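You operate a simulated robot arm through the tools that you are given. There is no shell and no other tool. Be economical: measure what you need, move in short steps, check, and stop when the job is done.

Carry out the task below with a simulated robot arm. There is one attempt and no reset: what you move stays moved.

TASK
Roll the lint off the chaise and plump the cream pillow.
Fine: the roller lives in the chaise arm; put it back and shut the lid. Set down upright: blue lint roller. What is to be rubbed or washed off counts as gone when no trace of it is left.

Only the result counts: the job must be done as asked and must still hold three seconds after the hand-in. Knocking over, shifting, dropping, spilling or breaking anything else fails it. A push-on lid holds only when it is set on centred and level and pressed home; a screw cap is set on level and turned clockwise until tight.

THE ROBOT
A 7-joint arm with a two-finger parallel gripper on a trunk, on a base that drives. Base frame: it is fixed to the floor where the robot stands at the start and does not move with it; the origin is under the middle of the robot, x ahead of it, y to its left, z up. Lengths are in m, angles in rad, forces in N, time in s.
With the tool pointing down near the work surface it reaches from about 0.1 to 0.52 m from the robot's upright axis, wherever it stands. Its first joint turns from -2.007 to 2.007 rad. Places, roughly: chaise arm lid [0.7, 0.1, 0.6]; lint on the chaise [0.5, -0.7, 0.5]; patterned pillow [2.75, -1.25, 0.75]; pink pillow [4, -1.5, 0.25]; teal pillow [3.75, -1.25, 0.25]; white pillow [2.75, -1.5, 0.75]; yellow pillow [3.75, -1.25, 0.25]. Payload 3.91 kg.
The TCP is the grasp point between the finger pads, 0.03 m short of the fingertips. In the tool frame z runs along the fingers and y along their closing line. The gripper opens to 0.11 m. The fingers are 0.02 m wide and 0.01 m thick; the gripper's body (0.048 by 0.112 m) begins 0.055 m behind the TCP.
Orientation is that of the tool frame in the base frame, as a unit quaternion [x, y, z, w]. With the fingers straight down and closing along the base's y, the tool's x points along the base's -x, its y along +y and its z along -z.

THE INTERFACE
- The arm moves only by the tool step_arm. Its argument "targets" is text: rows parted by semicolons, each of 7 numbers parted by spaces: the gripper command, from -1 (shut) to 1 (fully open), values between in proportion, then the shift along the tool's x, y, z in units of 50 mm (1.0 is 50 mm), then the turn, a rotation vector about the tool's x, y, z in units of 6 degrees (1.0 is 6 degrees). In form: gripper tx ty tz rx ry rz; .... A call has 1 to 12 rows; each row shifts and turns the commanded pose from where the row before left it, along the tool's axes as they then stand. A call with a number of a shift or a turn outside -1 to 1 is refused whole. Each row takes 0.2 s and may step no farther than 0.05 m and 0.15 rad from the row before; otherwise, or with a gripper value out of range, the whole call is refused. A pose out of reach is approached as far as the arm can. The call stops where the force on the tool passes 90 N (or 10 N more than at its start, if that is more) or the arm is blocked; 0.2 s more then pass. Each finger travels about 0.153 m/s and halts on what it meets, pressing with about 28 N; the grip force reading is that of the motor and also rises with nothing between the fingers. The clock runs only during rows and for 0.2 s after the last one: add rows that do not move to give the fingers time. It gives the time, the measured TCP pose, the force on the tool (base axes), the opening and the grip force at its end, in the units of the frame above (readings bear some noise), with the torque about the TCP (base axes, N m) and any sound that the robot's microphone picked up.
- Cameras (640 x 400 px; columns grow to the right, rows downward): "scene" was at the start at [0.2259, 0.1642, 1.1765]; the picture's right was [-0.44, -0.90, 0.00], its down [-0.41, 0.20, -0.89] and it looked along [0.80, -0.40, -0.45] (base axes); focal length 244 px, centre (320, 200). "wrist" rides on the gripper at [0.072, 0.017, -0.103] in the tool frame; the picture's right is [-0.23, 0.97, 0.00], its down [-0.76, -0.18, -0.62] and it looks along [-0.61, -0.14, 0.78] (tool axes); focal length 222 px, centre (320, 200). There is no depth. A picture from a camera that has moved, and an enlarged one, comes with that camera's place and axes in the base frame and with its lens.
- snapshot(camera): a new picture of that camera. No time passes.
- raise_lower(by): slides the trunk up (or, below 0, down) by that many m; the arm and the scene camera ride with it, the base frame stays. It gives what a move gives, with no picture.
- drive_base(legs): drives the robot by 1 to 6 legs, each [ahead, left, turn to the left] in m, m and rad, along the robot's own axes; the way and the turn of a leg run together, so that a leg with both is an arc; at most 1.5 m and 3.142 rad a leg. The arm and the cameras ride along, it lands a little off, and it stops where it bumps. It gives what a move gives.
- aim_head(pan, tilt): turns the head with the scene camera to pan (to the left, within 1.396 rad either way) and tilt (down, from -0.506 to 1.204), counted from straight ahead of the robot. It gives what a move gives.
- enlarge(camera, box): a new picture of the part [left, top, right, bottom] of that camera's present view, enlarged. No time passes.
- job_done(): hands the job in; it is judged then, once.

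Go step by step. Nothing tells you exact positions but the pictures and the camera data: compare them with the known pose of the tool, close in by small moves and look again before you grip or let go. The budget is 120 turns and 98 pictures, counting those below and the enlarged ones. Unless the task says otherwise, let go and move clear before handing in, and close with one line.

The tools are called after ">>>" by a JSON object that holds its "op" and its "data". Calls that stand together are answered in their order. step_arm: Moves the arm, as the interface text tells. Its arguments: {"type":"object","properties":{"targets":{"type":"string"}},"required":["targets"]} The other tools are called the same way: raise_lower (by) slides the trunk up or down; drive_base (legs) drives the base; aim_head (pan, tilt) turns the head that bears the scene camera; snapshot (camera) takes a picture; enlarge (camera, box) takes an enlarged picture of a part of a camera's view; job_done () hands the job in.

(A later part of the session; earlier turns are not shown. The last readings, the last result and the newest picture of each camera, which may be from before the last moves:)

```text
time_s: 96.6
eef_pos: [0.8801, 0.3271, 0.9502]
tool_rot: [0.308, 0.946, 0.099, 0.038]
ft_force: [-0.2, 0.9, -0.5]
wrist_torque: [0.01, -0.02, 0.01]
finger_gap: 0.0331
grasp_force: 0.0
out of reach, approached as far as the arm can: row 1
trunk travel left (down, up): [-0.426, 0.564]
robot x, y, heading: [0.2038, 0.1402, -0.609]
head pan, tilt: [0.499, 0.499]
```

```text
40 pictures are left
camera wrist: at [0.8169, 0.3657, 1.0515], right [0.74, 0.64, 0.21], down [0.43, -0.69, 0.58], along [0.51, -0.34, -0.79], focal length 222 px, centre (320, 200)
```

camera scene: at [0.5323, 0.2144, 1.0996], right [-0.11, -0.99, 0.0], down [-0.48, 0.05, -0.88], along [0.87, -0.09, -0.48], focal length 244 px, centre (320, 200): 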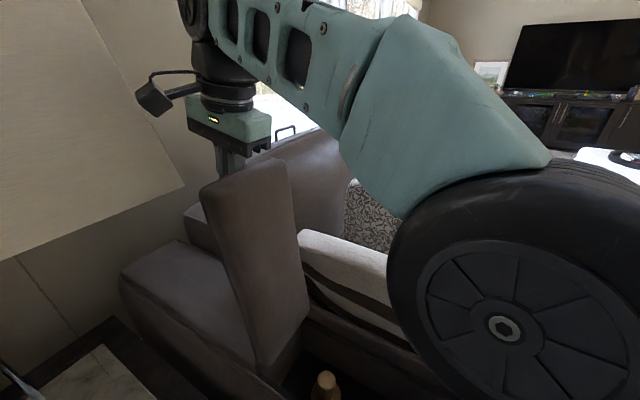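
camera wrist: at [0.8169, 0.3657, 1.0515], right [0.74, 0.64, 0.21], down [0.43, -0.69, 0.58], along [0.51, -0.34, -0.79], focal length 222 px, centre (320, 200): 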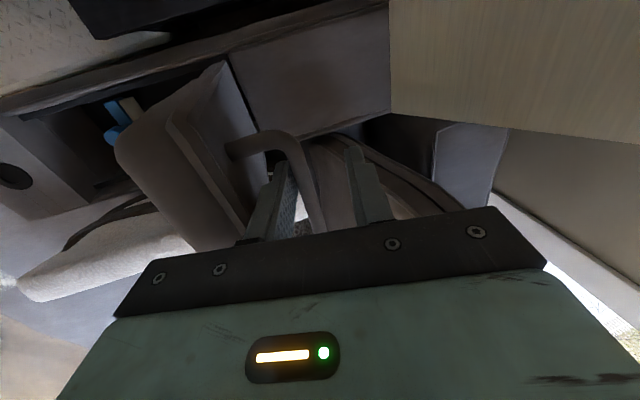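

Once freed, the bar fell back on the near finger, so the lid isn't yet past its balance point (it is thick). I'll yaw the gripper slightly so its camera keeps clear of the lampshade, then shift the base left by 2.5 cm to carry the lid further.

>>> {"op": "step_arm", "data": {"targets": "-0.4 0 0 0.05 0 0 -0.8; -0.4 0 0 0.05 0 0 -0.8; -0.4 0 0 0 0 0 -0.8; -0.4 0 0 0 0 0 0"}}

>>> {"op": "drive_base", "data": {"legs": [[0, 0.025, 0.0]]}}

>>> {"op": "snapshot", "data": {"camera": "wrist"}}

>>> {"op": "snapshot", "data": {"camera": "scene"}}

```text
time_s: 97.6
eef_pos: [0.8762, 0.3257, 0.9479]
tool_rot: [0.189, 0.977, 0.087, 0.046]
ft_force: [-51.6, 5.2, 31.8]
wrist_torque: [-10.59, 3.83, -6.59]
finger_gap: 0.037
grasp_force: 3.3
trunk travel left (down, up): [-0.426, 0.564]
robot x, y, heading: [0.207, 0.1391, -0.61]
head pan, tilt: [0.499, 0.499]
```

```text
time_s: 98.5
eef_pos: [0.8739, 0.3218, 0.9482]
tool_rot: [0.197, 0.976, 0.085, 0.036]
ft_force: [-15.9, -4.8, 15.5]
wrist_torque: [-4.24, 2.93, -2.59]
finger_gap: 0.0366
grasp_force: 3.3
trunk travel left (down, up): [-0.426, 0.564]
robot x, y, heading: [0.2066, 0.1412, -0.63]
head pan, tilt: [0.499, 0.499]
stopped in leg 1: the force on the tool passed its limit (the readings are from after the stop); the commanded pose is now the measured one
```

```text
39 pictures are left
camera wrist: at [0.8018, 0.3491, 1.0495], right [0.58, 0.8, 0.18], down [0.57, -0.55, 0.61], along [0.59, -0.24, -0.77], focal length 222 px, centre (320, 200)
```

wrist: 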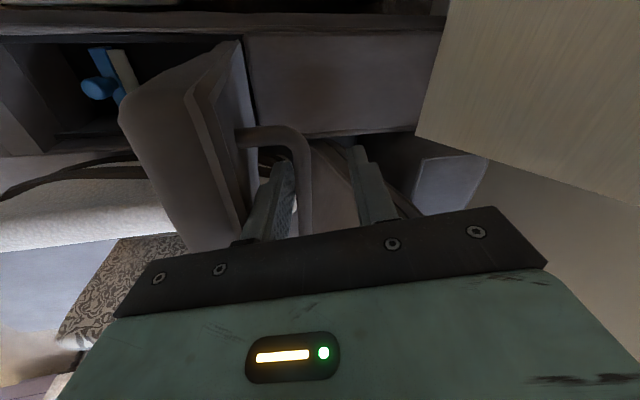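

```text
38 pictures are left
camera scene: at [0.5333, 0.2133, 1.1], right [-0.13, -0.99, 0.0], down [-0.47, 0.06, -0.88], along [0.87, -0.12, -0.48], focal length 244 px, centre (320, 200)
```

scene: 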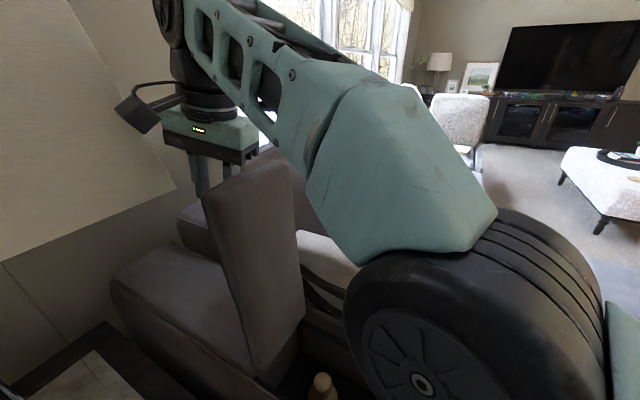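

The base seems to bump on the left (no displacement, slight yaw), so no more room there. I'll undo the yaw to un-wedge the finger, then back the finger off 1.5 cm and see whether the lid follows or stays.

>>> {"op": "step_arm", "data": {"targets": "-0.4 0 0 0 0 0 0.8; -0.4 0 0 0 0 0 0.8; -0.4 0 0 0 0 0 0.5; -0.4 0 0 0 0 0 0"}}

>>> {"op": "snapshot", "data": {"camera": "wrist"}}

>>> {"op": "step_arm", "data": {"targets": "-0.4 0 -0.15 0 0 0 0; -0.4 0 -0.15 0 0 0 0; -0.4 0 0 0 0 0 0; -0.4 0 0 0 0 0 0"}}

>>> {"op": "snapshot", "data": {"camera": "wrist"}}

```text
time_s: 99.5
eef_pos: [0.8782, 0.3226, 0.9466]
tool_rot: [0.3, 0.949, 0.091, 0.026]
ft_force: [-0.7, -0.5, 0.5]
wrist_torque: [0.0, 0.01, -0.01]
finger_gap: 0.033
grasp_force: 0.0
trunk travel left (down, up): [-0.426, 0.564]
robot x, y, heading: [0.2045, 0.1451, -0.631]
head pan, tilt: [0.499, 0.499]
```

```text
37 pictures are left
camera wrist: at [0.8154, 0.3616, 1.0514], right [0.74, 0.65, 0.18], down [0.46, -0.68, 0.57], along [0.5, -0.34, -0.8], focal length 222 px, centre (320, 200)
```

wrist: 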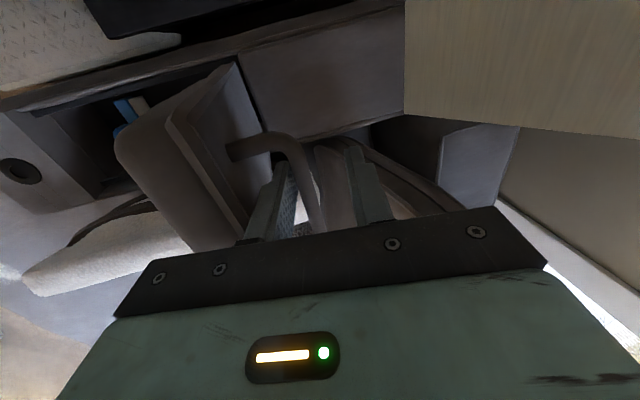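

```text
time_s: 100.5
eef_pos: [0.8774, 0.3167, 0.9494]
tool_rot: [0.301, 0.949, 0.092, 0.025]
ft_force: [0.2, -1.0, -0.4]
wrist_torque: [0.04, -0.04, 0.02]
finger_gap: 0.0329
grasp_force: 0.0
out of reach, approached as far as the arm can: row 1, 2
trunk travel left (down, up): [-0.426, 0.564]
robot x, y, heading: [0.2043, 0.1455, -0.63]
head pan, tilt: [0.499, 0.499]
```

```text
36 pictures are left
camera wrist: at [0.816, 0.3564, 1.0542], right [0.74, 0.65, 0.18], down [0.46, -0.68, 0.57], along [0.5, -0.34, -0.8], focal length 222 px, centre (320, 200)
```

wrist: 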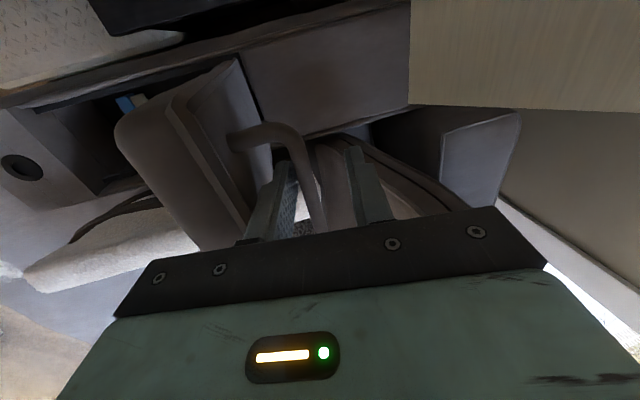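

The finger now carries no load at all, so the lid may be resting at its open stop. I'll back the finger off a further 2 cm and compare.

>>> {"op": "step_arm", "data": {"targets": "-0.4 0 -0.15 0 0 0 0; -0.4 0 -0.15 0 0 0 0; -0.4 0 0 0 0 0 0; -0.4 0 0 0 0 0 0; -0.4 0 0 0 0 0 0; -0.4 0 0 0 0 0 0"}}

>>> {"op": "snapshot", "data": {"camera": "wrist"}}

```text
time_s: 101.9
eef_pos: [0.8785, 0.3147, 0.9509]
tool_rot: [0.3, 0.949, 0.09, 0.025]
ft_force: [0.2, -0.5, 0.1]
wrist_torque: [0.01, 0.0, 0.0]
finger_gap: 0.0326
grasp_force: 0.2
out of reach, approached as far as the arm can: row 1, 2
trunk travel left (down, up): [-0.426, 0.564]
robot x, y, heading: [0.2091, 0.1432, -0.631]
head pan, tilt: [0.499, 0.499]
```

```text
35 pictures are left
camera wrist: at [0.8166, 0.3541, 1.056], right [0.74, 0.65, 0.18], down [0.46, -0.68, 0.57], along [0.5, -0.34, -0.8], focal length 222 px, centre (320, 200)
```

wrist: 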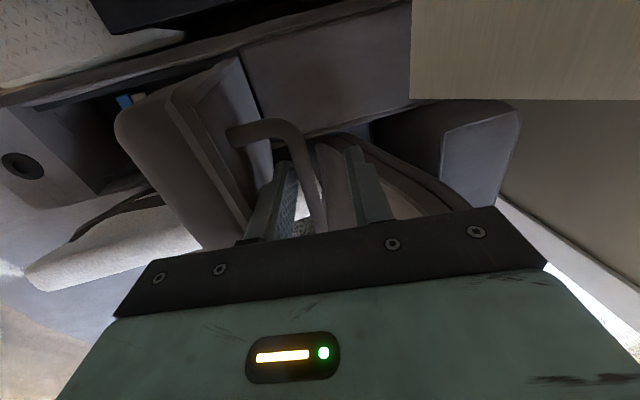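

The arm barely moves there, so I'll test by opening the fingers wider instead, which retracts the near finger by 1 cm.

>>> {"op": "step_arm", "data": {"targets": "-0.2 0 0 0 0 0 0; 0.1 0 0 0 0 0 0; 0.1 0 0 0 0 0 0; 0.1 0 0 0 0 0 0; 0.1 0 0 0 0 0 0"}}

>>> {"op": "snapshot", "data": {"camera": "wrist"}}

```text
time_s: 103.1
eef_pos: [0.8775, 0.3165, 0.9516]
tool_rot: [0.301, 0.949, 0.091, 0.026]
ft_force: [-0.8, -0.3, -0.2]
wrist_torque: [-0.03, 0.03, 0.0]
finger_gap: 0.0608
grasp_force: 0.3
trunk travel left (down, up): [-0.426, 0.564]
robot x, y, heading: [0.2086, 0.142, -0.628]
head pan, tilt: [0.499, 0.499]
```

```text
34 pictures are left
camera wrist: at [0.8166, 0.3541, 1.056], right [0.74, 0.65, 0.18], down [0.46, -0.68, 0.57], along [0.5, -0.34, -0.8], focal length 222 px, centre (320, 200)
```

wrist: 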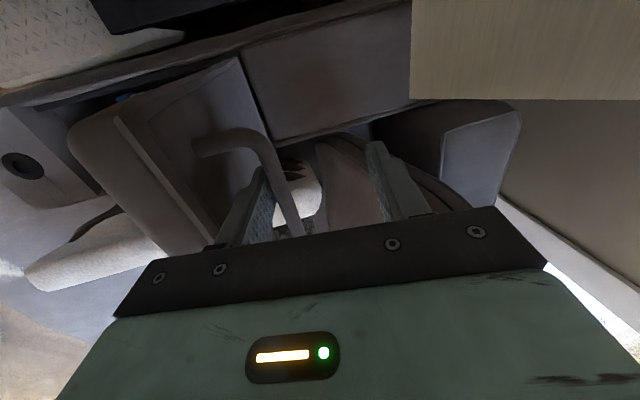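

The lid followed the finger back, so the balance point is a few degrees further (about 98–100°). To gain reach I'll bring the base slightly ahead and step the trunk up while lowering the arm equally, keeping the hook engaged.

>>> {"op": "step_arm", "data": {"targets": "-0.1 0 0 0 0 0 0; -0.3 0 0 0 0 0 0; -0.4 0 0 0.1 0 0 0; -0.4 0 0 0.1 0 0 0; -0.4 0 0 0 0 0 0"}}

>>> {"op": "drive_base", "data": {"legs": [[0.025, -0.004, 0.0]]}}

>>> {"op": "raise_lower", "data": {"by": 0.018}}

>>> {"op": "step_arm", "data": {"targets": "-0.4 0 -0.03 0.18 0 0 0; -0.4 0 -0.03 0.18 0 0 0; -0.4 0 0 0 0 0 0"}}

>>> {"op": "snapshot", "data": {"camera": "wrist"}}

```text
time_s: 104.3
eef_pos: [0.8819, 0.3187, 0.9419]
tool_rot: [0.3, 0.949, 0.091, 0.026]
ft_force: [0.1, -0.4, -0.2]
wrist_torque: [0.04, 0.0, -0.01]
finger_gap: 0.0332
grasp_force: 0.0
trunk travel left (down, up): [-0.426, 0.564]
robot x, y, heading: [0.2095, 0.1437, -0.625]
head pan, tilt: [0.499, 0.499]
```

```text
time_s: 105.3
eef_pos: [0.896, 0.3025, 0.9432]
tool_rot: [0.301, 0.949, 0.09, 0.026]
ft_force: [0.4, 0.3, 0.2]
wrist_torque: [0.03, 0.03, 0.03]
finger_gap: 0.0333
grasp_force: 0.0
trunk travel left (down, up): [-0.426, 0.564]
robot x, y, heading: [0.2214, 0.1272, -0.631]
head pan, tilt: [0.499, 0.499]
stopped in leg 1: the robot was blocked; the commanded pose is now the measured one
```

```text
time_s: 105.9
eef_pos: [0.8965, 0.3034, 0.9599]
tool_rot: [0.301, 0.949, 0.091, 0.026]
ft_force: [-0.2, -0.4, -0.7]
wrist_torque: [0.0, 0.02, 0.02]
finger_gap: 0.033
grasp_force: 0.0
trunk travel left (down, up): [-0.444, 0.546]
robot x, y, heading: [0.2198, 0.1272, -0.63]
head pan, tilt: [0.499, 0.499]
```

```text
time_s: 106.7
eef_pos: [0.902, 0.3061, 0.9442]
tool_rot: [0.301, 0.949, 0.089, 0.026]
ft_force: [-0.1, 0.1, 0.2]
wrist_torque: [-0.01, 0.0, -0.02]
finger_gap: 0.0332
grasp_force: 0.0
out of reach, approached as far as the arm can: row 1, 2
trunk travel left (down, up): [-0.444, 0.546]
robot x, y, heading: [0.2206, 0.1266, -0.63]
head pan, tilt: [0.499, 0.499]
```

```text
33 pictures are left
camera wrist: at [0.8401, 0.3456, 1.0483], right [0.74, 0.65, 0.18], down [0.46, -0.68, 0.58], along [0.5, -0.34, -0.8], focal length 222 px, centre (320, 200)
```

wrist: 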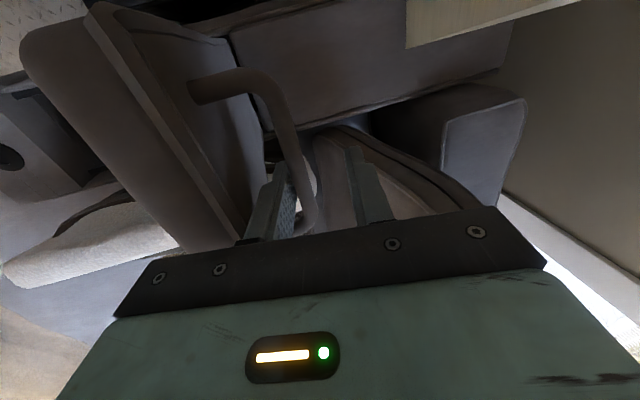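

The base is now against the chaise arm (blocked after about 2 cm); the hook is still good. Next: slide back along the bar a little and keep stepping the trunk up.

>>> {"op": "step_arm", "data": {"targets": "-0.4 0.3 0 0.05 0 0 0; -0.4 0.3 0 0 0 0 0; -0.4 0 0 0 0 0 0"}}

>>> {"op": "raise_lower", "data": {"by": 0.02}}

>>> {"op": "step_arm", "data": {"targets": "-0.4 0 -0.03 0.2 0 0 0; -0.4 0 -0.03 0.2 0 0 0; -0.4 0 0 0 0 0 0"}}

>>> {"op": "raise_lower", "data": {"by": 0.02}}

>>> {"op": "step_arm", "data": {"targets": "-0.4 0 -0.03 0.2 0 0 0; -0.4 0 -0.03 0.2 0 0 0; -0.4 0 0 0 0 0 0"}}

>>> {"op": "raise_lower", "data": {"by": 0.02}}

>>> {"op": "step_arm", "data": {"targets": "-0.4 0 -0.03 0.2 0 0 0; -0.4 0 -0.03 0.2 0 0 0; -0.4 0 0 0 0 0 0"}}

>>> {"op": "snapshot", "data": {"camera": "wrist"}}

```text
time_s: 107.5
eef_pos: [0.8842, 0.3301, 0.9459]
tool_rot: [0.301, 0.949, 0.09, 0.025]
ft_force: [-0.1, 0.0, 0.0]
wrist_torque: [0.01, 0.02, -0.02]
finger_gap: 0.0329
grasp_force: 0.0
out of reach, approached as far as the arm can: row 1, 2
trunk travel left (down, up): [-0.444, 0.546]
robot x, y, heading: [0.2179, 0.1301, -0.633]
head pan, tilt: [0.499, 0.499]
```

```text
time_s: 108.2
eef_pos: [0.8832, 0.3313, 0.965]
tool_rot: [0.301, 0.949, 0.09, 0.026]
ft_force: [0.3, -0.5, 0.2]
wrist_torque: [0.02, 0.0, 0.01]
finger_gap: 0.0329
grasp_force: 0.1
trunk travel left (down, up): [-0.464, 0.526]
robot x, y, heading: [0.2172, 0.1315, -0.634]
head pan, tilt: [0.499, 0.499]
```

```text
time_s: 109.0
eef_pos: [0.8893, 0.3346, 0.9476]
tool_rot: [0.301, 0.949, 0.088, 0.025]
ft_force: [0.4, 1.1, -0.6]
wrist_torque: [0.01, 0.01, 0.01]
finger_gap: 0.033
grasp_force: 0.1
out of reach, approached as far as the arm can: row 1, 2
trunk travel left (down, up): [-0.464, 0.526]
robot x, y, heading: [0.2182, 0.1327, -0.629]
head pan, tilt: [0.499, 0.499]
```

```text
time_s: 109.7
eef_pos: [0.8891, 0.3344, 0.9689]
tool_rot: [0.3, 0.949, 0.089, 0.025]
ft_force: [0.2, -0.3, -0.3]
wrist_torque: [-0.03, 0.0, 0.04]
finger_gap: 0.0328
grasp_force: 0.1
trunk travel left (down, up): [-0.484, 0.506]
robot x, y, heading: [0.2185, 0.1254, -0.631]
head pan, tilt: [0.499, 0.499]
```

```text
time_s: 110.5
eef_pos: [0.8927, 0.339, 0.963]
tool_rot: [0.302, 0.948, 0.096, 0.032]
ft_force: [0.0, 1.6, 80.8]
wrist_torque: [-3.94, 5.06, -2.92]
finger_gap: 0.0239
grasp_force: 0.0
out of reach, approached as far as the arm can: row 1, 2
trunk travel left (down, up): [-0.484, 0.506]
robot x, y, heading: [0.2215, 0.1283, -0.628]
head pan, tilt: [0.499, 0.499]
```

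```text
time_s: 111.2
eef_pos: [0.8928, 0.3397, 0.965]
tool_rot: [0.299, 0.95, 0.085, 0.023]
ft_force: [-5.3, 0.1, -6.0]
wrist_torque: [-0.38, 0.28, -0.38]
finger_gap: 0.0346
grasp_force: 2.0
trunk travel left (down, up): [-0.504, 0.486]
robot x, y, heading: [0.2188, 0.1279, -0.633]
head pan, tilt: [0.499, 0.499]
```

```text
time_s: 112.0
eef_pos: [0.8951, 0.3422, 0.9628]
tool_rot: [0.301, 0.949, 0.093, 0.027]
ft_force: [-12.3, 7.1, 72.6]
wrist_torque: [-4.4, 6.3, -3.26]
finger_gap: 0.0267
grasp_force: 0.0
out of reach, approached as far as the arm can: row 2
trunk travel left (down, up): [-0.504, 0.486]
robot x, y, heading: [0.2203, 0.1276, -0.634]
head pan, tilt: [0.499, 0.499]
```

```text
32 pictures are left
camera wrist: at [0.8334, 0.3814, 1.0664], right [0.74, 0.65, 0.19], down [0.45, -0.68, 0.57], along [0.5, -0.34, -0.8], focal length 222 px, centre (320, 200)
```

wrist: 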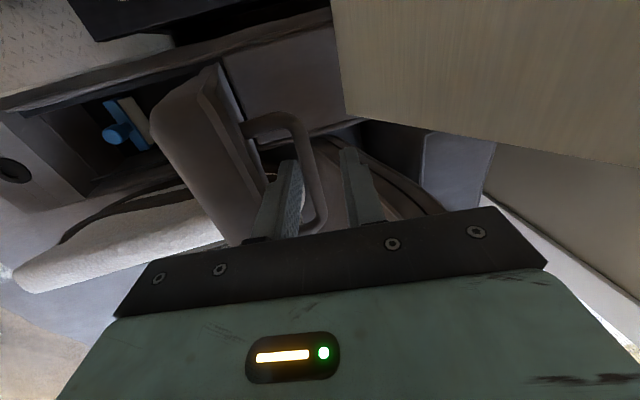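

The tool is now at v ≈ 0.80, but the gripper body is resting on the lid's free edge. I'll ease up 8 mm, then clamp to centre the bar, which should bring the lid to about 100°.

>>> {"op": "step_arm", "data": {"targets": "-0.4 0 0 -0.18 0 0 0; -0.6 0 0 0 0 0 0; -0.8 0 0 0 0 0 0; -1 0 0 0 0 0 0; -1 0 0 0 0 0 0"}}

>>> {"op": "snapshot", "data": {"camera": "wrist"}}

>>> {"op": "snapshot", "data": {"camera": "scene"}}

```text
time_s: 113.2
eef_pos: [0.8917, 0.3367, 0.9598]
tool_rot: [0.301, 0.95, 0.08, 0.019]
ft_force: [-59.9, -32.3, 14.2]
wrist_torque: [-2.25, 2.26, -1.63]
finger_gap: 0.0098
grasp_force: 44.9
trunk travel left (down, up): [-0.504, 0.486]
robot x, y, heading: [0.2179, 0.1293, -0.627]
head pan, tilt: [0.499, 0.499]
```

```text
31 pictures are left
camera wrist: at [0.8322, 0.3775, 1.0651], right [0.74, 0.65, 0.16], down [0.47, -0.67, 0.58], along [0.48, -0.35, -0.8], focal length 222 px, centre (320, 200)
```

wrist: 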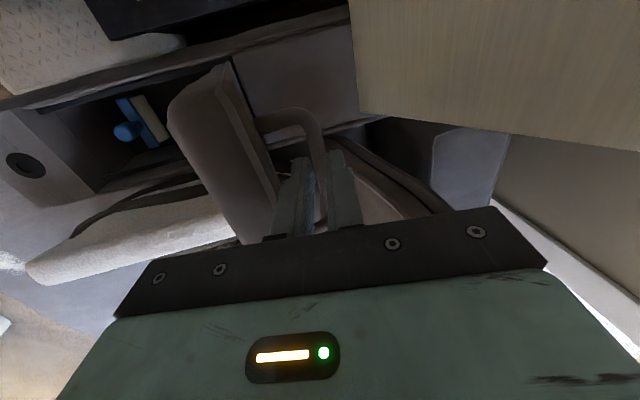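

```text
30 pictures are left
camera scene: at [0.5449, 0.198, 1.1787], right [-0.13, -0.99, 0.0], down [-0.47, 0.06, -0.88], along [0.87, -0.11, -0.48], focal length 244 px, centre (320, 200)
```

scene: 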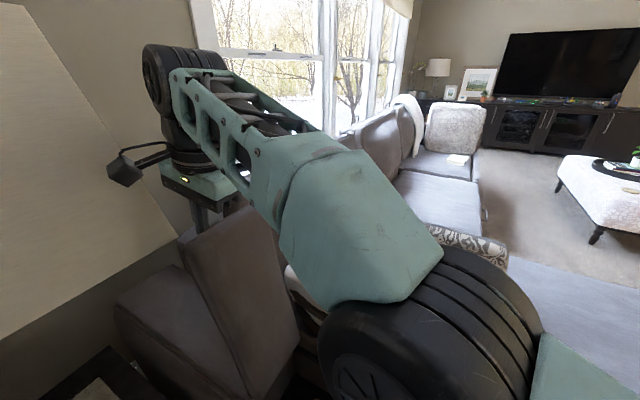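

The lid is now at about 96° by the picture. I'll open gently and see whether it stays.

>>> {"op": "step_arm", "data": {"targets": "-0.8 0 0 0 0 0 0; -0.5 0 0 0 0 0 0; -0.3 0 0 0 0 0 0; -0.3 0 0 0 0 0 0; -0.3 0 0 0 0 0 0"}}

>>> {"op": "snapshot", "data": {"camera": "wrist"}}

```text
time_s: 114.3
eef_pos: [0.8944, 0.342, 0.9636]
tool_rot: [0.299, 0.95, 0.09, 0.026]
ft_force: [-20.9, 14.1, 37.8]
wrist_torque: [-2.72, 2.71, -2.13]
finger_gap: 0.0352
grasp_force: 0.1
trunk travel left (down, up): [-0.504, 0.486]
robot x, y, heading: [0.2203, 0.1314, -0.633]
head pan, tilt: [0.499, 0.499]
```

```text
29 pictures are left
camera wrist: at [0.8335, 0.3812, 1.0682], right [0.74, 0.65, 0.18], down [0.46, -0.68, 0.58], along [0.5, -0.34, -0.8], focal length 222 px, centre (320, 200)
```

wrist: 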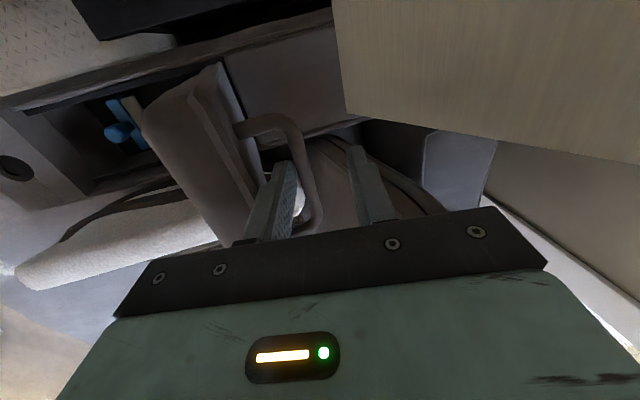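

There's still contact between the gripper body and the lid edge. I'll rise 1 cm and look again.

>>> {"op": "step_arm", "data": {"targets": "-0.3 0 0 -0.2 0 0 0; -0.3 0 0 0 0 0 0; -0.3 0 0 0 0 0 0; -0.3 0 0 0 0 0 0"}}

>>> {"op": "snapshot", "data": {"camera": "wrist"}}

```text
time_s: 115.3
eef_pos: [0.8991, 0.3362, 0.9708]
tool_rot: [0.301, 0.949, 0.088, 0.028]
ft_force: [-0.7, 1.1, 0.4]
wrist_torque: [-0.06, -0.07, -0.02]
finger_gap: 0.0383
grasp_force: 0.1
trunk travel left (down, up): [-0.504, 0.486]
robot x, y, heading: [0.2177, 0.1313, -0.628]
head pan, tilt: [0.499, 0.499]
```

```text
28 pictures are left
camera wrist: at [0.837, 0.3767, 1.0752], right [0.74, 0.65, 0.18], down [0.45, -0.68, 0.58], along [0.5, -0.35, -0.79], focal length 222 px, centre (320, 200)
```

wrist: 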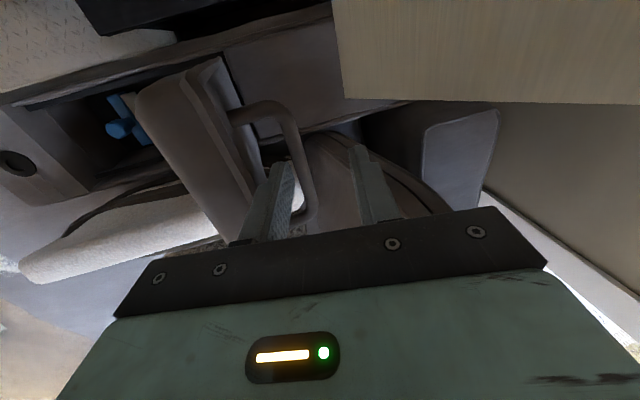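

No contact force now. Same test: open wider and see if the bar follows the near finger.

>>> {"op": "step_arm", "data": {"targets": "0 0 0 0 0 0 0; 0.1 0 0 0 0 0 0; 0.1 0 0 0 0 0 0; 0.1 0 0 0 0 0 0; 0.1 0 0 0 0 0 0"}}

>>> {"op": "snapshot", "data": {"camera": "wrist"}}

```text
time_s: 116.5
eef_pos: [0.8972, 0.3392, 0.97]
tool_rot: [0.3, 0.95, 0.088, 0.024]
ft_force: [0.4, -0.8, 0.4]
wrist_torque: [-0.01, 0.0, -0.02]
finger_gap: 0.0605
grasp_force: 0.4
trunk travel left (down, up): [-0.504, 0.486]
robot x, y, heading: [0.2167, 0.1295, -0.629]
head pan, tilt: [0.499, 0.499]
```

```text
27 pictures are left
camera wrist: at [0.835, 0.3787, 1.0743], right [0.74, 0.65, 0.18], down [0.46, -0.68, 0.58], along [0.49, -0.34, -0.8], focal length 222 px, centre (320, 200)
```

wrist: 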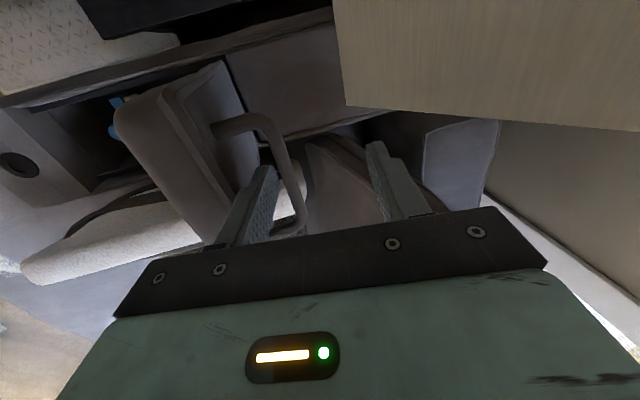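

The lid fell back again, though while clamped it was pressing against a hard stop (about 60 N of preload), which may have flicked it back on release. I'll clamp again, relieve the preload while at the stop, and then open very slowly.

>>> {"op": "step_arm", "data": {"targets": "-0.3 0 0 0.05 0 0 0; -0.6 0 0 0 0 0 0; -0.8 0 0 0 0 0 0; -1 0 0 0 0 0 0; -1 0 0 0 0 0 0"}}

>>> {"op": "snapshot", "data": {"camera": "wrist"}}

```text
time_s: 117.8
eef_pos: [0.8948, 0.3395, 0.9678]
tool_rot: [0.3, 0.949, 0.088, 0.024]
ft_force: [-0.1, 0.2, -0.3]
wrist_torque: [0.0, -0.05, -0.02]
finger_gap: 0.0
grasp_force: 28.3
trunk travel left (down, up): [-0.504, 0.486]
robot x, y, heading: [0.2197, 0.1289, -0.628]
head pan, tilt: [0.499, 0.499]
```

```text
26 pictures are left
camera wrist: at [0.8352, 0.3797, 1.072], right [0.74, 0.65, 0.18], down [0.46, -0.68, 0.58], along [0.49, -0.34, -0.8], focal length 222 px, centre (320, 200)
```

wrist: 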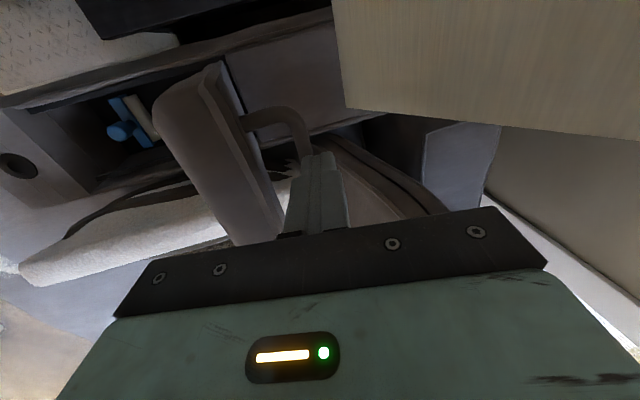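

The fingers closed just above the bar, and the lid is still standing open. I'll lift away slightly and see if it stays by itself.

>>> {"op": "step_arm", "data": {"targets": "-1 0 0 -0.3 0 0 0; -1 0 0 0 0 0 0; -1 0 0 0 0 0 0; -1 0 0 0 0 0 0"}}

>>> {"op": "snapshot", "data": {"camera": "wrist"}}

```text
time_s: 118.8
eef_pos: [0.8928, 0.3357, 0.9826]
tool_rot: [0.3, 0.949, 0.088, 0.025]
ft_force: [-0.6, 0.6, -0.3]
wrist_torque: [0.02, 0.03, 0.0]
finger_gap: 0.0002
grasp_force: 27.9
trunk travel left (down, up): [-0.504, 0.486]
robot x, y, heading: [0.2182, 0.1288, -0.631]
head pan, tilt: [0.499, 0.499]
```

```text
25 pictures are left
camera wrist: at [0.831, 0.3755, 1.0865], right [0.74, 0.65, 0.18], down [0.46, -0.68, 0.58], along [0.49, -0.34, -0.8], focal length 222 px, centre (320, 200)
```

wrist: 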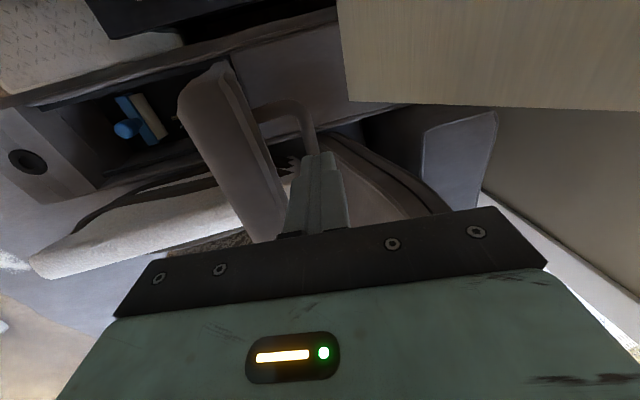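

The lid now stands open on its own. I'll rise clear of it, swing back over the compartment, and look for the roller.

>>> {"op": "raise_lower", "data": {"by": 0.08}}

>>> {"op": "step_arm", "data": {"targets": "0 0 -0.9 -0.2 0.4 0 0; 0 0 -0.9 -0.1 0.4 0 0; 0 0 -0.9 0 0.4 0 0; 0 0 -0.9 0 0.4 0 0; 0 0 -0.9 0 0.3 0 0; 0 0 -0.9 0 0 0 0; 0 0 -0.9 0 0 0 0; 0 0 0 0 0 0 0"}}

>>> {"op": "aim_head", "data": {"pan": 0.15, "tilt": 0.9}}

>>> {"op": "snapshot", "data": {"camera": "scene"}}

>>> {"op": "snapshot", "data": {"camera": "wrist"}}

```text
time_s: 119.9
eef_pos: [0.8916, 0.3365, 1.0619]
tool_rot: [0.301, 0.949, 0.089, 0.024]
ft_force: [0.9, 0.1, 0.2]
wrist_torque: [-0.03, -0.01, -0.01]
finger_gap: 0.0
grasp_force: 28.2
trunk travel left (down, up): [-0.584, 0.406]
robot x, y, heading: [0.2161, 0.1301, -0.63]
head pan, tilt: [0.499, 0.499]
```

```text
time_s: 121.7
eef_pos: [0.7096, 0.0788, 1.0581]
tool_rot: [0.302, 0.953, -0.006, -0.006]
ft_force: [0.2, 0.9, -0.4]
wrist_torque: [0.01, 0.02, 0.01]
finger_gap: 0.055
grasp_force: 0.0
trunk travel left (down, up): [-0.584, 0.406]
robot x, y, heading: [0.2194, 0.1275, -0.631]
head pan, tilt: [0.499, 0.499]
```

```text
time_s: 122.6
eef_pos: [0.7081, 0.0783, 1.0588]
tool_rot: [0.301, 0.954, -0.007, -0.006]
ft_force: [0.2, 0.4, -0.8]
wrist_torque: [0.01, 0.01, 0.04]
finger_gap: 0.055
grasp_force: 0.1
trunk travel left (down, up): [-0.584, 0.406]
robot x, y, heading: [0.2214, 0.1271, -0.63]
head pan, tilt: [0.15, 0.901]
```

```text
24 pictures are left
camera scene: at [0.5248, 0.1767, 1.2242], right [-0.46, -0.89, 0.0], down [-0.7, 0.36, -0.62], along [0.55, -0.29, -0.78], focal length 244 px, centre (320, 200)
```

scene: 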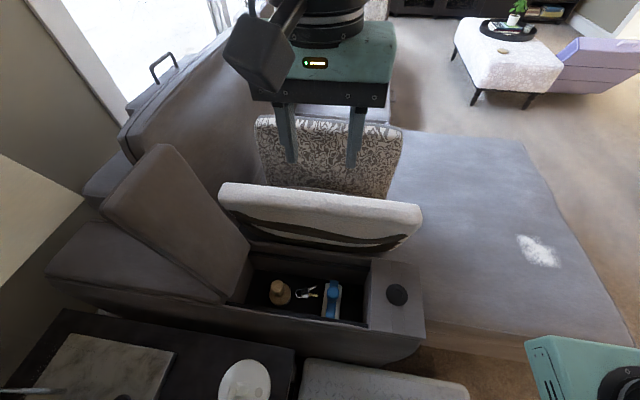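

```text
23 pictures are left
camera wrist: at [0.6596, 0.1353, 1.1617], right [0.75, 0.67, -0.02], down [0.53, -0.58, 0.62], along [0.4, -0.47, -0.78], focal length 222 px, centre (320, 200)
```

wrist: 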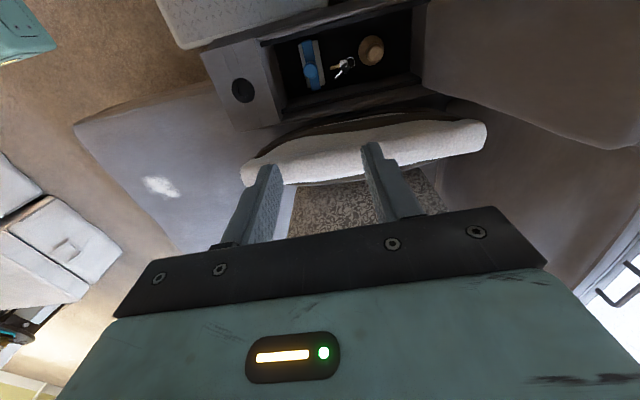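

The lid stays open. The compartment holds the blue roller, keys and a wooden item. I'll look closely at the roller from both cameras.

>>> {"op": "enlarge", "data": {"camera": "wrist", "box": [260, 10, 420, 110]}}

>>> {"op": "enlarge", "data": {"camera": "scene", "box": [230, 240, 430, 365]}}

```text
4.00 times, centred on (340, 60) of wrist
camera zoom: at [0.6596, 0.1353, 1.1617], right [0.75, 0.67, -0.02], down [0.53, -0.58, 0.62], along [0.4, -0.47, -0.78], focal length 888 px, centre (240, 760)
```

zoom: 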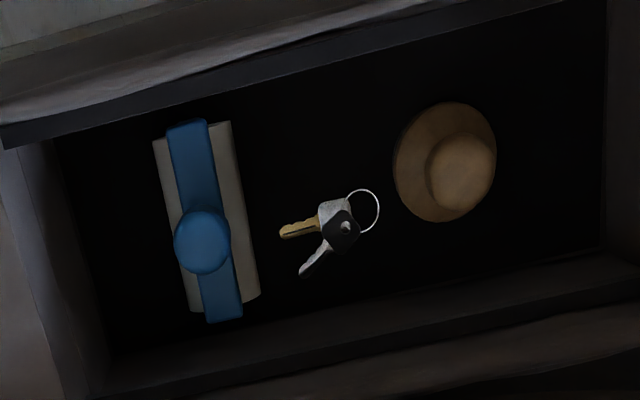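

```text
3.20 times, centred on (330, 302) of scene
camera zoom: at [0.5248, 0.1767, 1.2242], right [-0.46, -0.89, 0.0], down [-0.7, 0.36, -0.62], along [0.55, -0.29, -0.78], focal length 782 px, centre (288, -128)
```

zoom: 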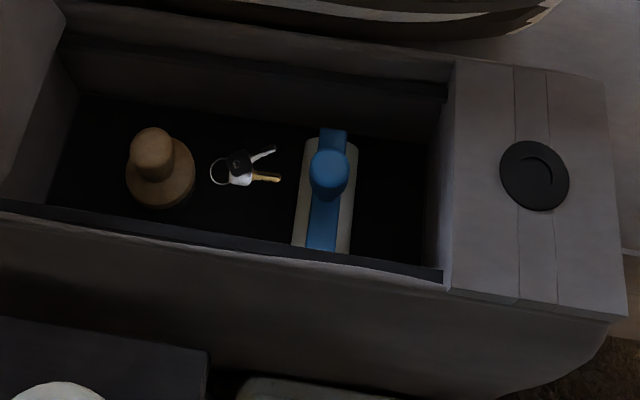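

The roller stands upright: white roll below, vertical blue handle with its top at about (0.690, 0.051, 0.568); the compartment floor is near z = 0.45. I'll centre over the handle and lower with the trunk.

>>> {"op": "step_arm", "data": {"targets": "0.3 0 -0.66 0 0.1 0 0; 0.3 0 0 0 0 0 0"}}

>>> {"op": "raise_lower", "data": {"by": -0.36}}

>>> {"op": "snapshot", "data": {"camera": "scene"}}

```text
time_s: 123.2
eef_pos: [0.6911, 0.0496, 1.0578]
tool_rot: [0.302, 0.953, -0.011, -0.007]
ft_force: [0.7, 0.3, -0.8]
wrist_torque: [0.0, -0.01, -0.03]
finger_gap: 0.0712
grasp_force: 0.0
trunk travel left (down, up): [-0.584, 0.406]
robot x, y, heading: [0.2189, 0.1299, -0.631]
head pan, tilt: [0.15, 0.901]
```

```text
time_s: 126.7
eef_pos: [0.6915, 0.0507, 0.6985]
tool_rot: [0.302, 0.953, -0.011, -0.007]
ft_force: [-0.5, -0.8, -0.3]
wrist_torque: [0.0, 0.02, -0.02]
finger_gap: 0.0716
grasp_force: 0.1
trunk travel left (down, up): [-0.224, 0.766]
robot x, y, heading: [0.2203, 0.1282, -0.627]
head pan, tilt: [0.15, 0.901]
```

```text
20 pictures are left
camera scene: at [0.5247, 0.1767, 0.8641], right [-0.46, -0.89, 0.0], down [-0.7, 0.36, -0.62], along [0.55, -0.29, -0.78], focal length 244 px, centre (320, 200)
```

scene: 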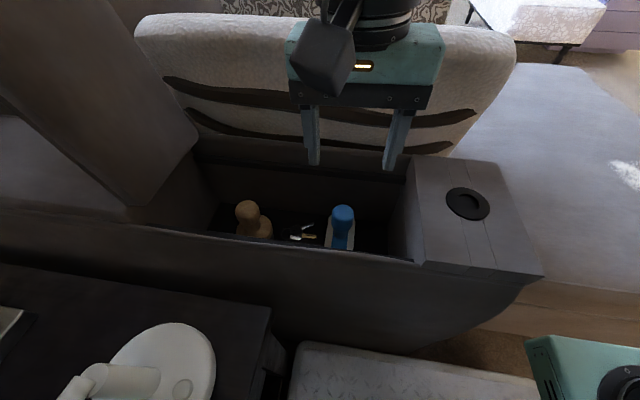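

The handle is right below the gripper. Descending to grip it.

>>> {"op": "step_arm", "data": {"targets": "0.3 0 0 0.9 -0.2 0 0; 0.3 0 0 0.9 0 0 0; 0.3 0 0 0.85 0 0 0; 0.3 0 0 0 0 0 0; -0.3 0 0 0 0 0 0; -1 0 0 0 0 0 0; -1 0 0 0 0 0 0"}}

>>> {"op": "enlarge", "data": {"camera": "scene", "box": [200, 60, 520, 260]}}

```text
time_s: 128.3
eef_pos: [0.6888, 0.0506, 0.5651]
tool_rot: [0.301, 0.954, -0.002, -0.004]
ft_force: [-0.6, 0.7, 0.6]
wrist_torque: [-0.04, -0.02, 0.01]
finger_gap: 0.0328
grasp_force: 27.8
trunk travel left (down, up): [-0.224, 0.766]
robot x, y, heading: [0.2194, 0.1334, -0.631]
head pan, tilt: [0.15, 0.901]
```

```text
2.00 times, centred on (360, 160) of scene
camera zoom: at [0.5247, 0.1767, 0.8641], right [-0.46, -0.89, 0.0], down [-0.7, 0.36, -0.62], along [0.55, -0.29, -0.78], focal length 489 px, centre (240, 280)
```

zoom: 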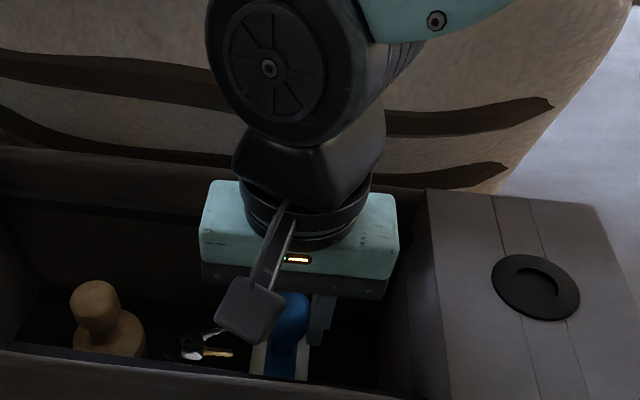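

The roller is gripped well-centred. I'll lift it out, back off, strafe right along the chaise side, and check where I stand relative to the lint.

>>> {"op": "raise_lower", "data": {"by": 0.38}}

>>> {"op": "drive_base", "data": {"legs": [[-0.12, 0, 0], [0, -0.47, 0]]}}

>>> {"op": "aim_head", "data": {"pan": -0.2, "tilt": 0.9}}

>>> {"op": "snapshot", "data": {"camera": "scene"}}

```text
time_s: 132.0
eef_pos: [0.6888, 0.0501, 0.9456]
tool_rot: [0.301, 0.954, -0.001, -0.005]
ft_force: [-0.1, -0.2, -1.6]
wrist_torque: [-0.01, 0.0, 0.01]
finger_gap: 0.0324
grasp_force: 28.6
trunk travel left (down, up): [-0.604, 0.386]
robot x, y, heading: [0.2187, 0.1312, -0.629]
head pan, tilt: [0.15, 0.901]
```

```text
time_s: 135.6
eef_pos: [0.3121, -0.2621, 0.9456]
tool_rot: [0.305, 0.952, -0.001, -0.005]
ft_force: [-0.5, 0.3, -1.2]
wrist_torque: [0.02, 0.02, 0.0]
finger_gap: 0.0329
grasp_force: 28.3
trunk travel left (down, up): [-0.604, 0.386]
robot x, y, heading: [-0.1511, -0.1823, -0.638]
head pan, tilt: [0.15, 0.901]
```

```text
time_s: 136.4
eef_pos: [0.3119, -0.2618, 0.9468]
tool_rot: [0.306, 0.952, -0.001, -0.003]
ft_force: [0.4, 0.2, -1.2]
wrist_torque: [-0.01, 0.02, -0.01]
finger_gap: 0.0327
grasp_force: 27.7
trunk travel left (down, up): [-0.604, 0.386]
robot x, y, heading: [-0.1582, -0.1804, -0.638]
head pan, tilt: [-0.201, 0.901]
```

```text
18 pictures are left
camera scene: at [0.1329, -0.1563, 1.2441], right [-0.74, -0.67, 0.0], down [-0.52, 0.58, -0.62], along [0.42, -0.46, -0.78], focal length 244 px, centre (320, 200)
```

scene: 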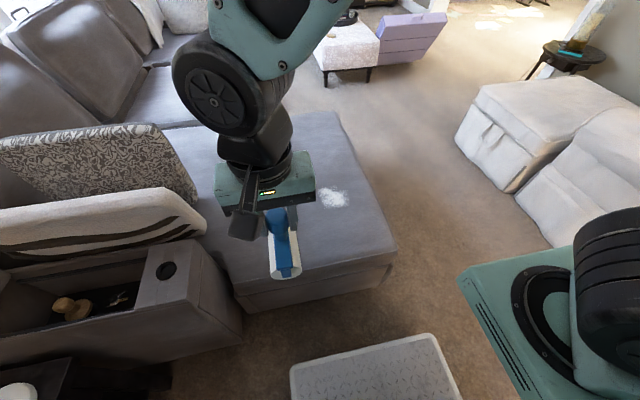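

The lint patch is confirmed at about u 0.80, v −0.24. I'll drive up to the chaise side and extend the roller out above it.

>>> {"op": "drive_base", "data": {"legs": [[0.16, 0, 0]]}}

>>> {"op": "step_arm", "data": {"targets": "-1 -0.8 -0.33 0 0 0 0; -1 -0.8 -0.33 0 0 0 0; -1 -0.8 -0.33 0 0 0 0; -1 -0.8 -0.33 0 0 0 0; -1 -0.8 -0.33 0 0 0 0; -1 -0.8 -0.33 0 0 0 0; -1 0 0 0 0 0 0"}}

>>> {"op": "raise_lower", "data": {"by": -0.3}}

>>> {"op": "snapshot", "data": {"camera": "scene"}}

```text
time_s: 137.9
eef_pos: [0.4411, -0.3579, 0.9468]
tool_rot: [0.304, 0.953, -0.002, -0.004]
ft_force: [0.5, -0.6, -1.9]
wrist_torque: [0.02, 0.0, 0.02]
finger_gap: 0.0328
grasp_force: 27.8
trunk travel left (down, up): [-0.604, 0.386]
robot x, y, heading: [-0.0261, -0.2777, -0.637]
head pan, tilt: [-0.201, 0.901]
```

```text
time_s: 139.5
eef_pos: [0.5778, -0.5777, 0.9468]
tool_rot: [0.305, 0.952, -0.001, -0.004]
ft_force: [0.0, 0.6, -1.4]
wrist_torque: [-0.01, 0.0, 0.02]
finger_gap: 0.033
grasp_force: 27.3
trunk travel left (down, up): [-0.604, 0.386]
robot x, y, heading: [-0.0271, -0.2766, -0.64]
head pan, tilt: [-0.201, 0.901]
```

```text
time_s: 142.5
eef_pos: [0.579, -0.5773, 0.6465]
tool_rot: [0.305, 0.952, -0.002, -0.004]
ft_force: [0.5, -0.4, -1.9]
wrist_torque: [0.0, 0.06, 0.02]
finger_gap: 0.0326
grasp_force: 27.8
trunk travel left (down, up): [-0.304, 0.686]
robot x, y, heading: [-0.0286, -0.2779, -0.638]
head pan, tilt: [-0.201, 0.901]
```

```text
17 pictures are left
camera scene: at [0.2614, -0.2513, 0.9441], right [-0.74, -0.67, 0.0], down [-0.52, 0.58, -0.62], along [0.42, -0.46, -0.78], focal length 244 px, centre (320, 200)
```

scene: 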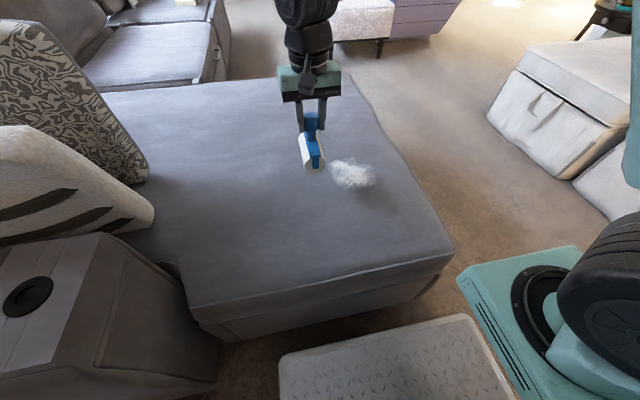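

The roller hangs right beside the lint. I'll lower it in small steps until it touches the seat.

>>> {"op": "step_arm", "data": {"targets": "-1 0 0 0.8 0 0 0; -1 0 0 0.2 0 0 0; -1 0 0 0 0 0 0"}}

>>> {"op": "step_arm", "data": {"targets": "-1 0 0 0.15 0 0 0; -1 0 0 0.15 0 0 0; -1 0 0 0 0 0 0"}}

```text
time_s: 143.3
eef_pos: [0.5774, -0.577, 0.5964]
tool_rot: [0.305, 0.952, -0.001, -0.004]
ft_force: [0.7, 0.2, -1.9]
wrist_torque: [0.03, 0.02, 0.0]
finger_gap: 0.0326
grasp_force: 28.4
trunk travel left (down, up): [-0.304, 0.686]
robot x, y, heading: [-0.0246, -0.2798, -0.638]
head pan, tilt: [-0.201, 0.901]
```

```text
time_s: 144.1
eef_pos: [0.5776, -0.5776, 0.5807]
tool_rot: [0.304, 0.953, -0.002, -0.004]
ft_force: [-0.3, -0.3, -1.9]
wrist_torque: [0.01, 0.01, -0.03]
finger_gap: 0.0328
grasp_force: 28.2
trunk travel left (down, up): [-0.304, 0.686]
robot x, y, heading: [-0.0296, -0.2722, -0.643]
head pan, tilt: [-0.201, 0.901]
```

>>> {"op": "step_arm", "data": {"targets": "-1 0 0 0.15 0 0 0; -1 0 0 0 0 0 0"}}

>>> {"op": "step_arm", "data": {"targets": "-1 0 0 0.15 0 0 0; -1 0 0 0 0 0 0"}}

>>> {"op": "enlarge", "data": {"camera": "scene", "box": [240, 100, 400, 200]}}

```text
time_s: 144.7
eef_pos: [0.5778, -0.5775, 0.5736]
tool_rot: [0.304, 0.953, -0.001, -0.005]
ft_force: [-0.7, -0.8, -1.1]
wrist_torque: [0.02, 0.0, 0.0]
finger_gap: 0.0327
grasp_force: 28.3
trunk travel left (down, up): [-0.304, 0.686]
robot x, y, heading: [-0.0214, -0.2762, -0.635]
head pan, tilt: [-0.201, 0.901]
```

```text
time_s: 145.3
eef_pos: [0.5786, -0.5765, 0.5673]
tool_rot: [0.305, 0.952, -0.002, -0.002]
ft_force: [-0.4, 1.6, 22.5]
wrist_torque: [-0.06, -0.09, 0.06]
finger_gap: 0.0327
grasp_force: 27.8
trunk travel left (down, up): [-0.304, 0.686]
robot x, y, heading: [-0.0248, -0.2763, -0.64]
head pan, tilt: [-0.201, 0.901]
```

```text
4.00 times, centred on (320, 150) of scene
camera zoom: at [0.2609, -0.251, 0.9446], right [-0.74, -0.67, 0.0], down [-0.52, 0.58, -0.62], along [0.42, -0.46, -0.78], focal length 978 px, centre (320, 400)
```

zoom: 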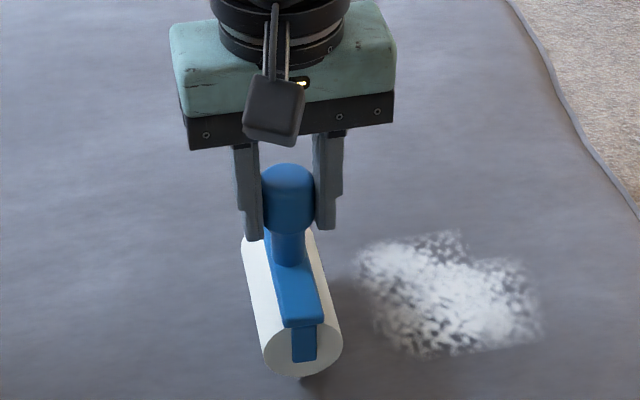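

Contact with 22 N at z = 0.567, and the roll spans the patch. Rolling across it and back, then the same with the roll shifted either way along its axis.

>>> {"op": "step_arm", "data": {"targets": "-1 0 -0.4 0 0 0 0; -1 0 -0.4 0 0 0 0; -1 0 -0.4 0 0 0 0; -1 0 -0.4 0 0 0 0; -1 0 -0.4 0 0 0 0; -1 0 -0.4 0 0 0 0; -1 0 -0.4 0 0 0 0; -1 0 -0.4 0 0 0 0; -1 0 -0.4 0 0 0 0; -1 0 -0.2 0 0 0 0; -1 0 0 0 0 0 0"}}

>>> {"op": "step_arm", "data": {"targets": "-1 -0.4 0 0 0 0 0; -1 0 0.4 0 0 0 0; -1 0 0.4 0 0 0 0; -1 0 0.4 0 0 0 0; -1 0 0.4 0 0 0 0; -1 0 0.4 0 0 0 0; -1 0 0.4 0 0 0 0; -1 0 0.4 0 0 0 0; -1 0 0.4 0 0 0 0; -1 0 0.4 0 0 0 0; -1 0 0 0 0 0 0"}}

>>> {"op": "enlarge", "data": {"camera": "scene", "box": [240, 100, 440, 225]}}

```text
time_s: 147.7
eef_pos: [0.4672, -0.7312, 0.5661]
tool_rot: [0.306, 0.952, -0.002, -0.005]
ft_force: [-1.0, -0.1, -2.2]
wrist_torque: [0.0, 0.04, 0.0]
finger_gap: 0.0327
grasp_force: 28.1
trunk travel left (down, up): [-0.304, 0.686]
robot x, y, heading: [-0.0253, -0.275, -0.638]
head pan, tilt: [-0.201, 0.901]
```

```text
time_s: 150.1
eef_pos: [0.5887, -0.5978, 0.566]
tool_rot: [0.305, 0.952, -0.001, -0.003]
ft_force: [0.1, 0.5, -1.1]
wrist_torque: [-0.01, 0.02, 0.03]
finger_gap: 0.0327
grasp_force: 28.2
trunk travel left (down, up): [-0.304, 0.686]
robot x, y, heading: [-0.0275, -0.2741, -0.635]
head pan, tilt: [-0.201, 0.901]
```

```text
3.20 times, centred on (340, 162) of scene
camera zoom: at [0.2614, -0.2513, 0.9441], right [-0.74, -0.67, 0.0], down [-0.52, 0.58, -0.62], along [0.42, -0.46, -0.78], focal length 782 px, centre (256, 320)
```

zoom: 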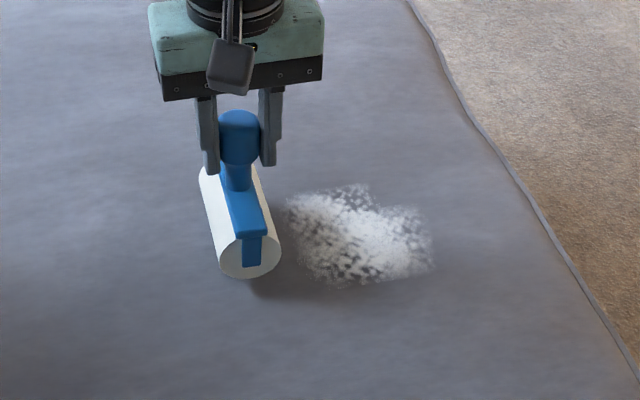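

Contact was lost during the stroke (force near zero) and the lint only thinned. I'll press down again and keep checking the force.

>>> {"op": "step_arm", "data": {"targets": "-1 0 0 0.15 0 0 0; -1 0 0 0.1 0 0 0; -1 0 0 0 0 0 0"}}

>>> {"op": "step_arm", "data": {"targets": "-1 0 -0.4 0 0 0 0; -1 0 -0.4 0 0 0 0; -1 0 -0.4 0 0 0 0; -1 0 0 0 0 0 0"}}

```text
time_s: 150.9
eef_pos: [0.5896, -0.5969, 0.5543]
tool_rot: [0.304, 0.953, -0.001, -0.002]
ft_force: [6.2, 0.1, 21.3]
wrist_torque: [-0.13, -0.22, 0.03]
finger_gap: 0.0332
grasp_force: 27.5
trunk travel left (down, up): [-0.304, 0.686]
robot x, y, heading: [-0.0252, -0.2731, -0.638]
head pan, tilt: [-0.201, 0.901]
```

```text
time_s: 151.9
eef_pos: [0.5519, -0.6456, 0.5532]
tool_rot: [0.305, 0.952, -0.002, -0.002]
ft_force: [4.3, 6.2, 19.6]
wrist_torque: [0.45, -0.35, 0.02]
finger_gap: 0.0332
grasp_force: 27.5
trunk travel left (down, up): [-0.304, 0.686]
robot x, y, heading: [-0.0246, -0.2741, -0.632]
head pan, tilt: [-0.201, 0.901]
```

Steady 20 N now. Doing full strokes across the patch.

>>> {"op": "step_arm", "data": {"targets": "-1 0 -0.4 0 0 0 0; -1 0 -0.4 0 0 0 0; -1 0 -0.4 0 0 0 0; -1 0 -0.4 0 0 0 0; -1 0 -0.4 0 0 0 0; -1 0 -0.4 0 0 0 0; -1 0.2 0.4 0.02 0 0 0; -1 0 0.4 0 0 0 0; -1 0 0.4 0 0 0 0; -1 0 0.4 0 0 0 0; -1 0 0.4 0 0 0 0; -1 0 0.4 0 0 0 0"}}

>>> {"op": "step_arm", "data": {"targets": "-1 0 0.4 0 0 0 0; -1 0 0.4 0 0 0 0; -1 0 0.4 0 0 0 0; -1 0.3 -0.4 0.02 0 0 0; -1 0.3 -0.4 0 0 0 0; -1 0 -0.4 0 0 0 0; -1 0 -0.4 0 0 0 0; -1 0 -0.4 0 0 0 0; -1 0 -0.4 0 0 0 0; -1 0 -0.4 0 0 0 0; -1 0 -0.4 0 0 0 0; -1 0 -0.4 0 0 0 0"}}

>>> {"op": "step_arm", "data": {"targets": "-1 0 0.4 0 0 0 0; -1 0 0.4 0 0 0 0; -1 0 0.4 0 0 0 0; -1 0 0.4 0 0 0 0; -1 0 0.4 0 0 0 0; -1 0 0.4 0 0 0 0; -1 0 0.4 0 0 0 0; -1 0 0.4 0 0 0 0; -1 0 0.4 0 0 0 0; -1 0 0 0 0 0 0"}}

>>> {"op": "enlarge", "data": {"camera": "scene", "box": [240, 100, 440, 225]}}

```text
time_s: 154.5
eef_pos: [0.5453, -0.64, 0.5522]
tool_rot: [0.305, 0.952, -0.002, -0.004]
ft_force: [-1.5, -2.1, 4.2]
wrist_torque: [-0.1, 0.36, 0.09]
finger_gap: 0.0332
grasp_force: 27.9
trunk travel left (down, up): [-0.304, 0.686]
robot x, y, heading: [-0.0285, -0.2762, -0.632]
head pan, tilt: [-0.201, 0.901]
```

```text
time_s: 157.1
eef_pos: [0.4502, -0.721, 0.5512]
tool_rot: [0.305, 0.952, -0.001, -0.004]
ft_force: [0.2, 0.0, -1.8]
wrist_torque: [0.0, 0.02, -0.01]
finger_gap: 0.0332
grasp_force: 28.3
trunk travel left (down, up): [-0.304, 0.686]
robot x, y, heading: [-0.0292, -0.2778, -0.638]
head pan, tilt: [-0.201, 0.901]
```

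```text
time_s: 159.3
eef_pos: [0.5554, -0.5743, 0.5524]
tool_rot: [0.306, 0.952, -0.001, -0.003]
ft_force: [-1.5, -1.0, 3.7]
wrist_torque: [0.02, 0.08, -0.02]
finger_gap: 0.0333
grasp_force: 28.3
trunk travel left (down, up): [-0.304, 0.686]
robot x, y, heading: [-0.0287, -0.2759, -0.636]
head pan, tilt: [-0.201, 0.901]
```

```text
3.20 times, centred on (340, 162) of scene
camera zoom: at [0.2613, -0.2513, 0.9442], right [-0.74, -0.67, 0.0], down [-0.52, 0.58, -0.62], along [0.42, -0.46, -0.78], focal length 782 px, centre (256, 320)
```

zoom: 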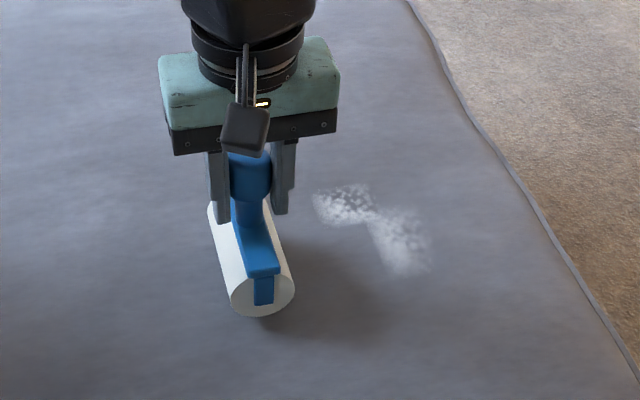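

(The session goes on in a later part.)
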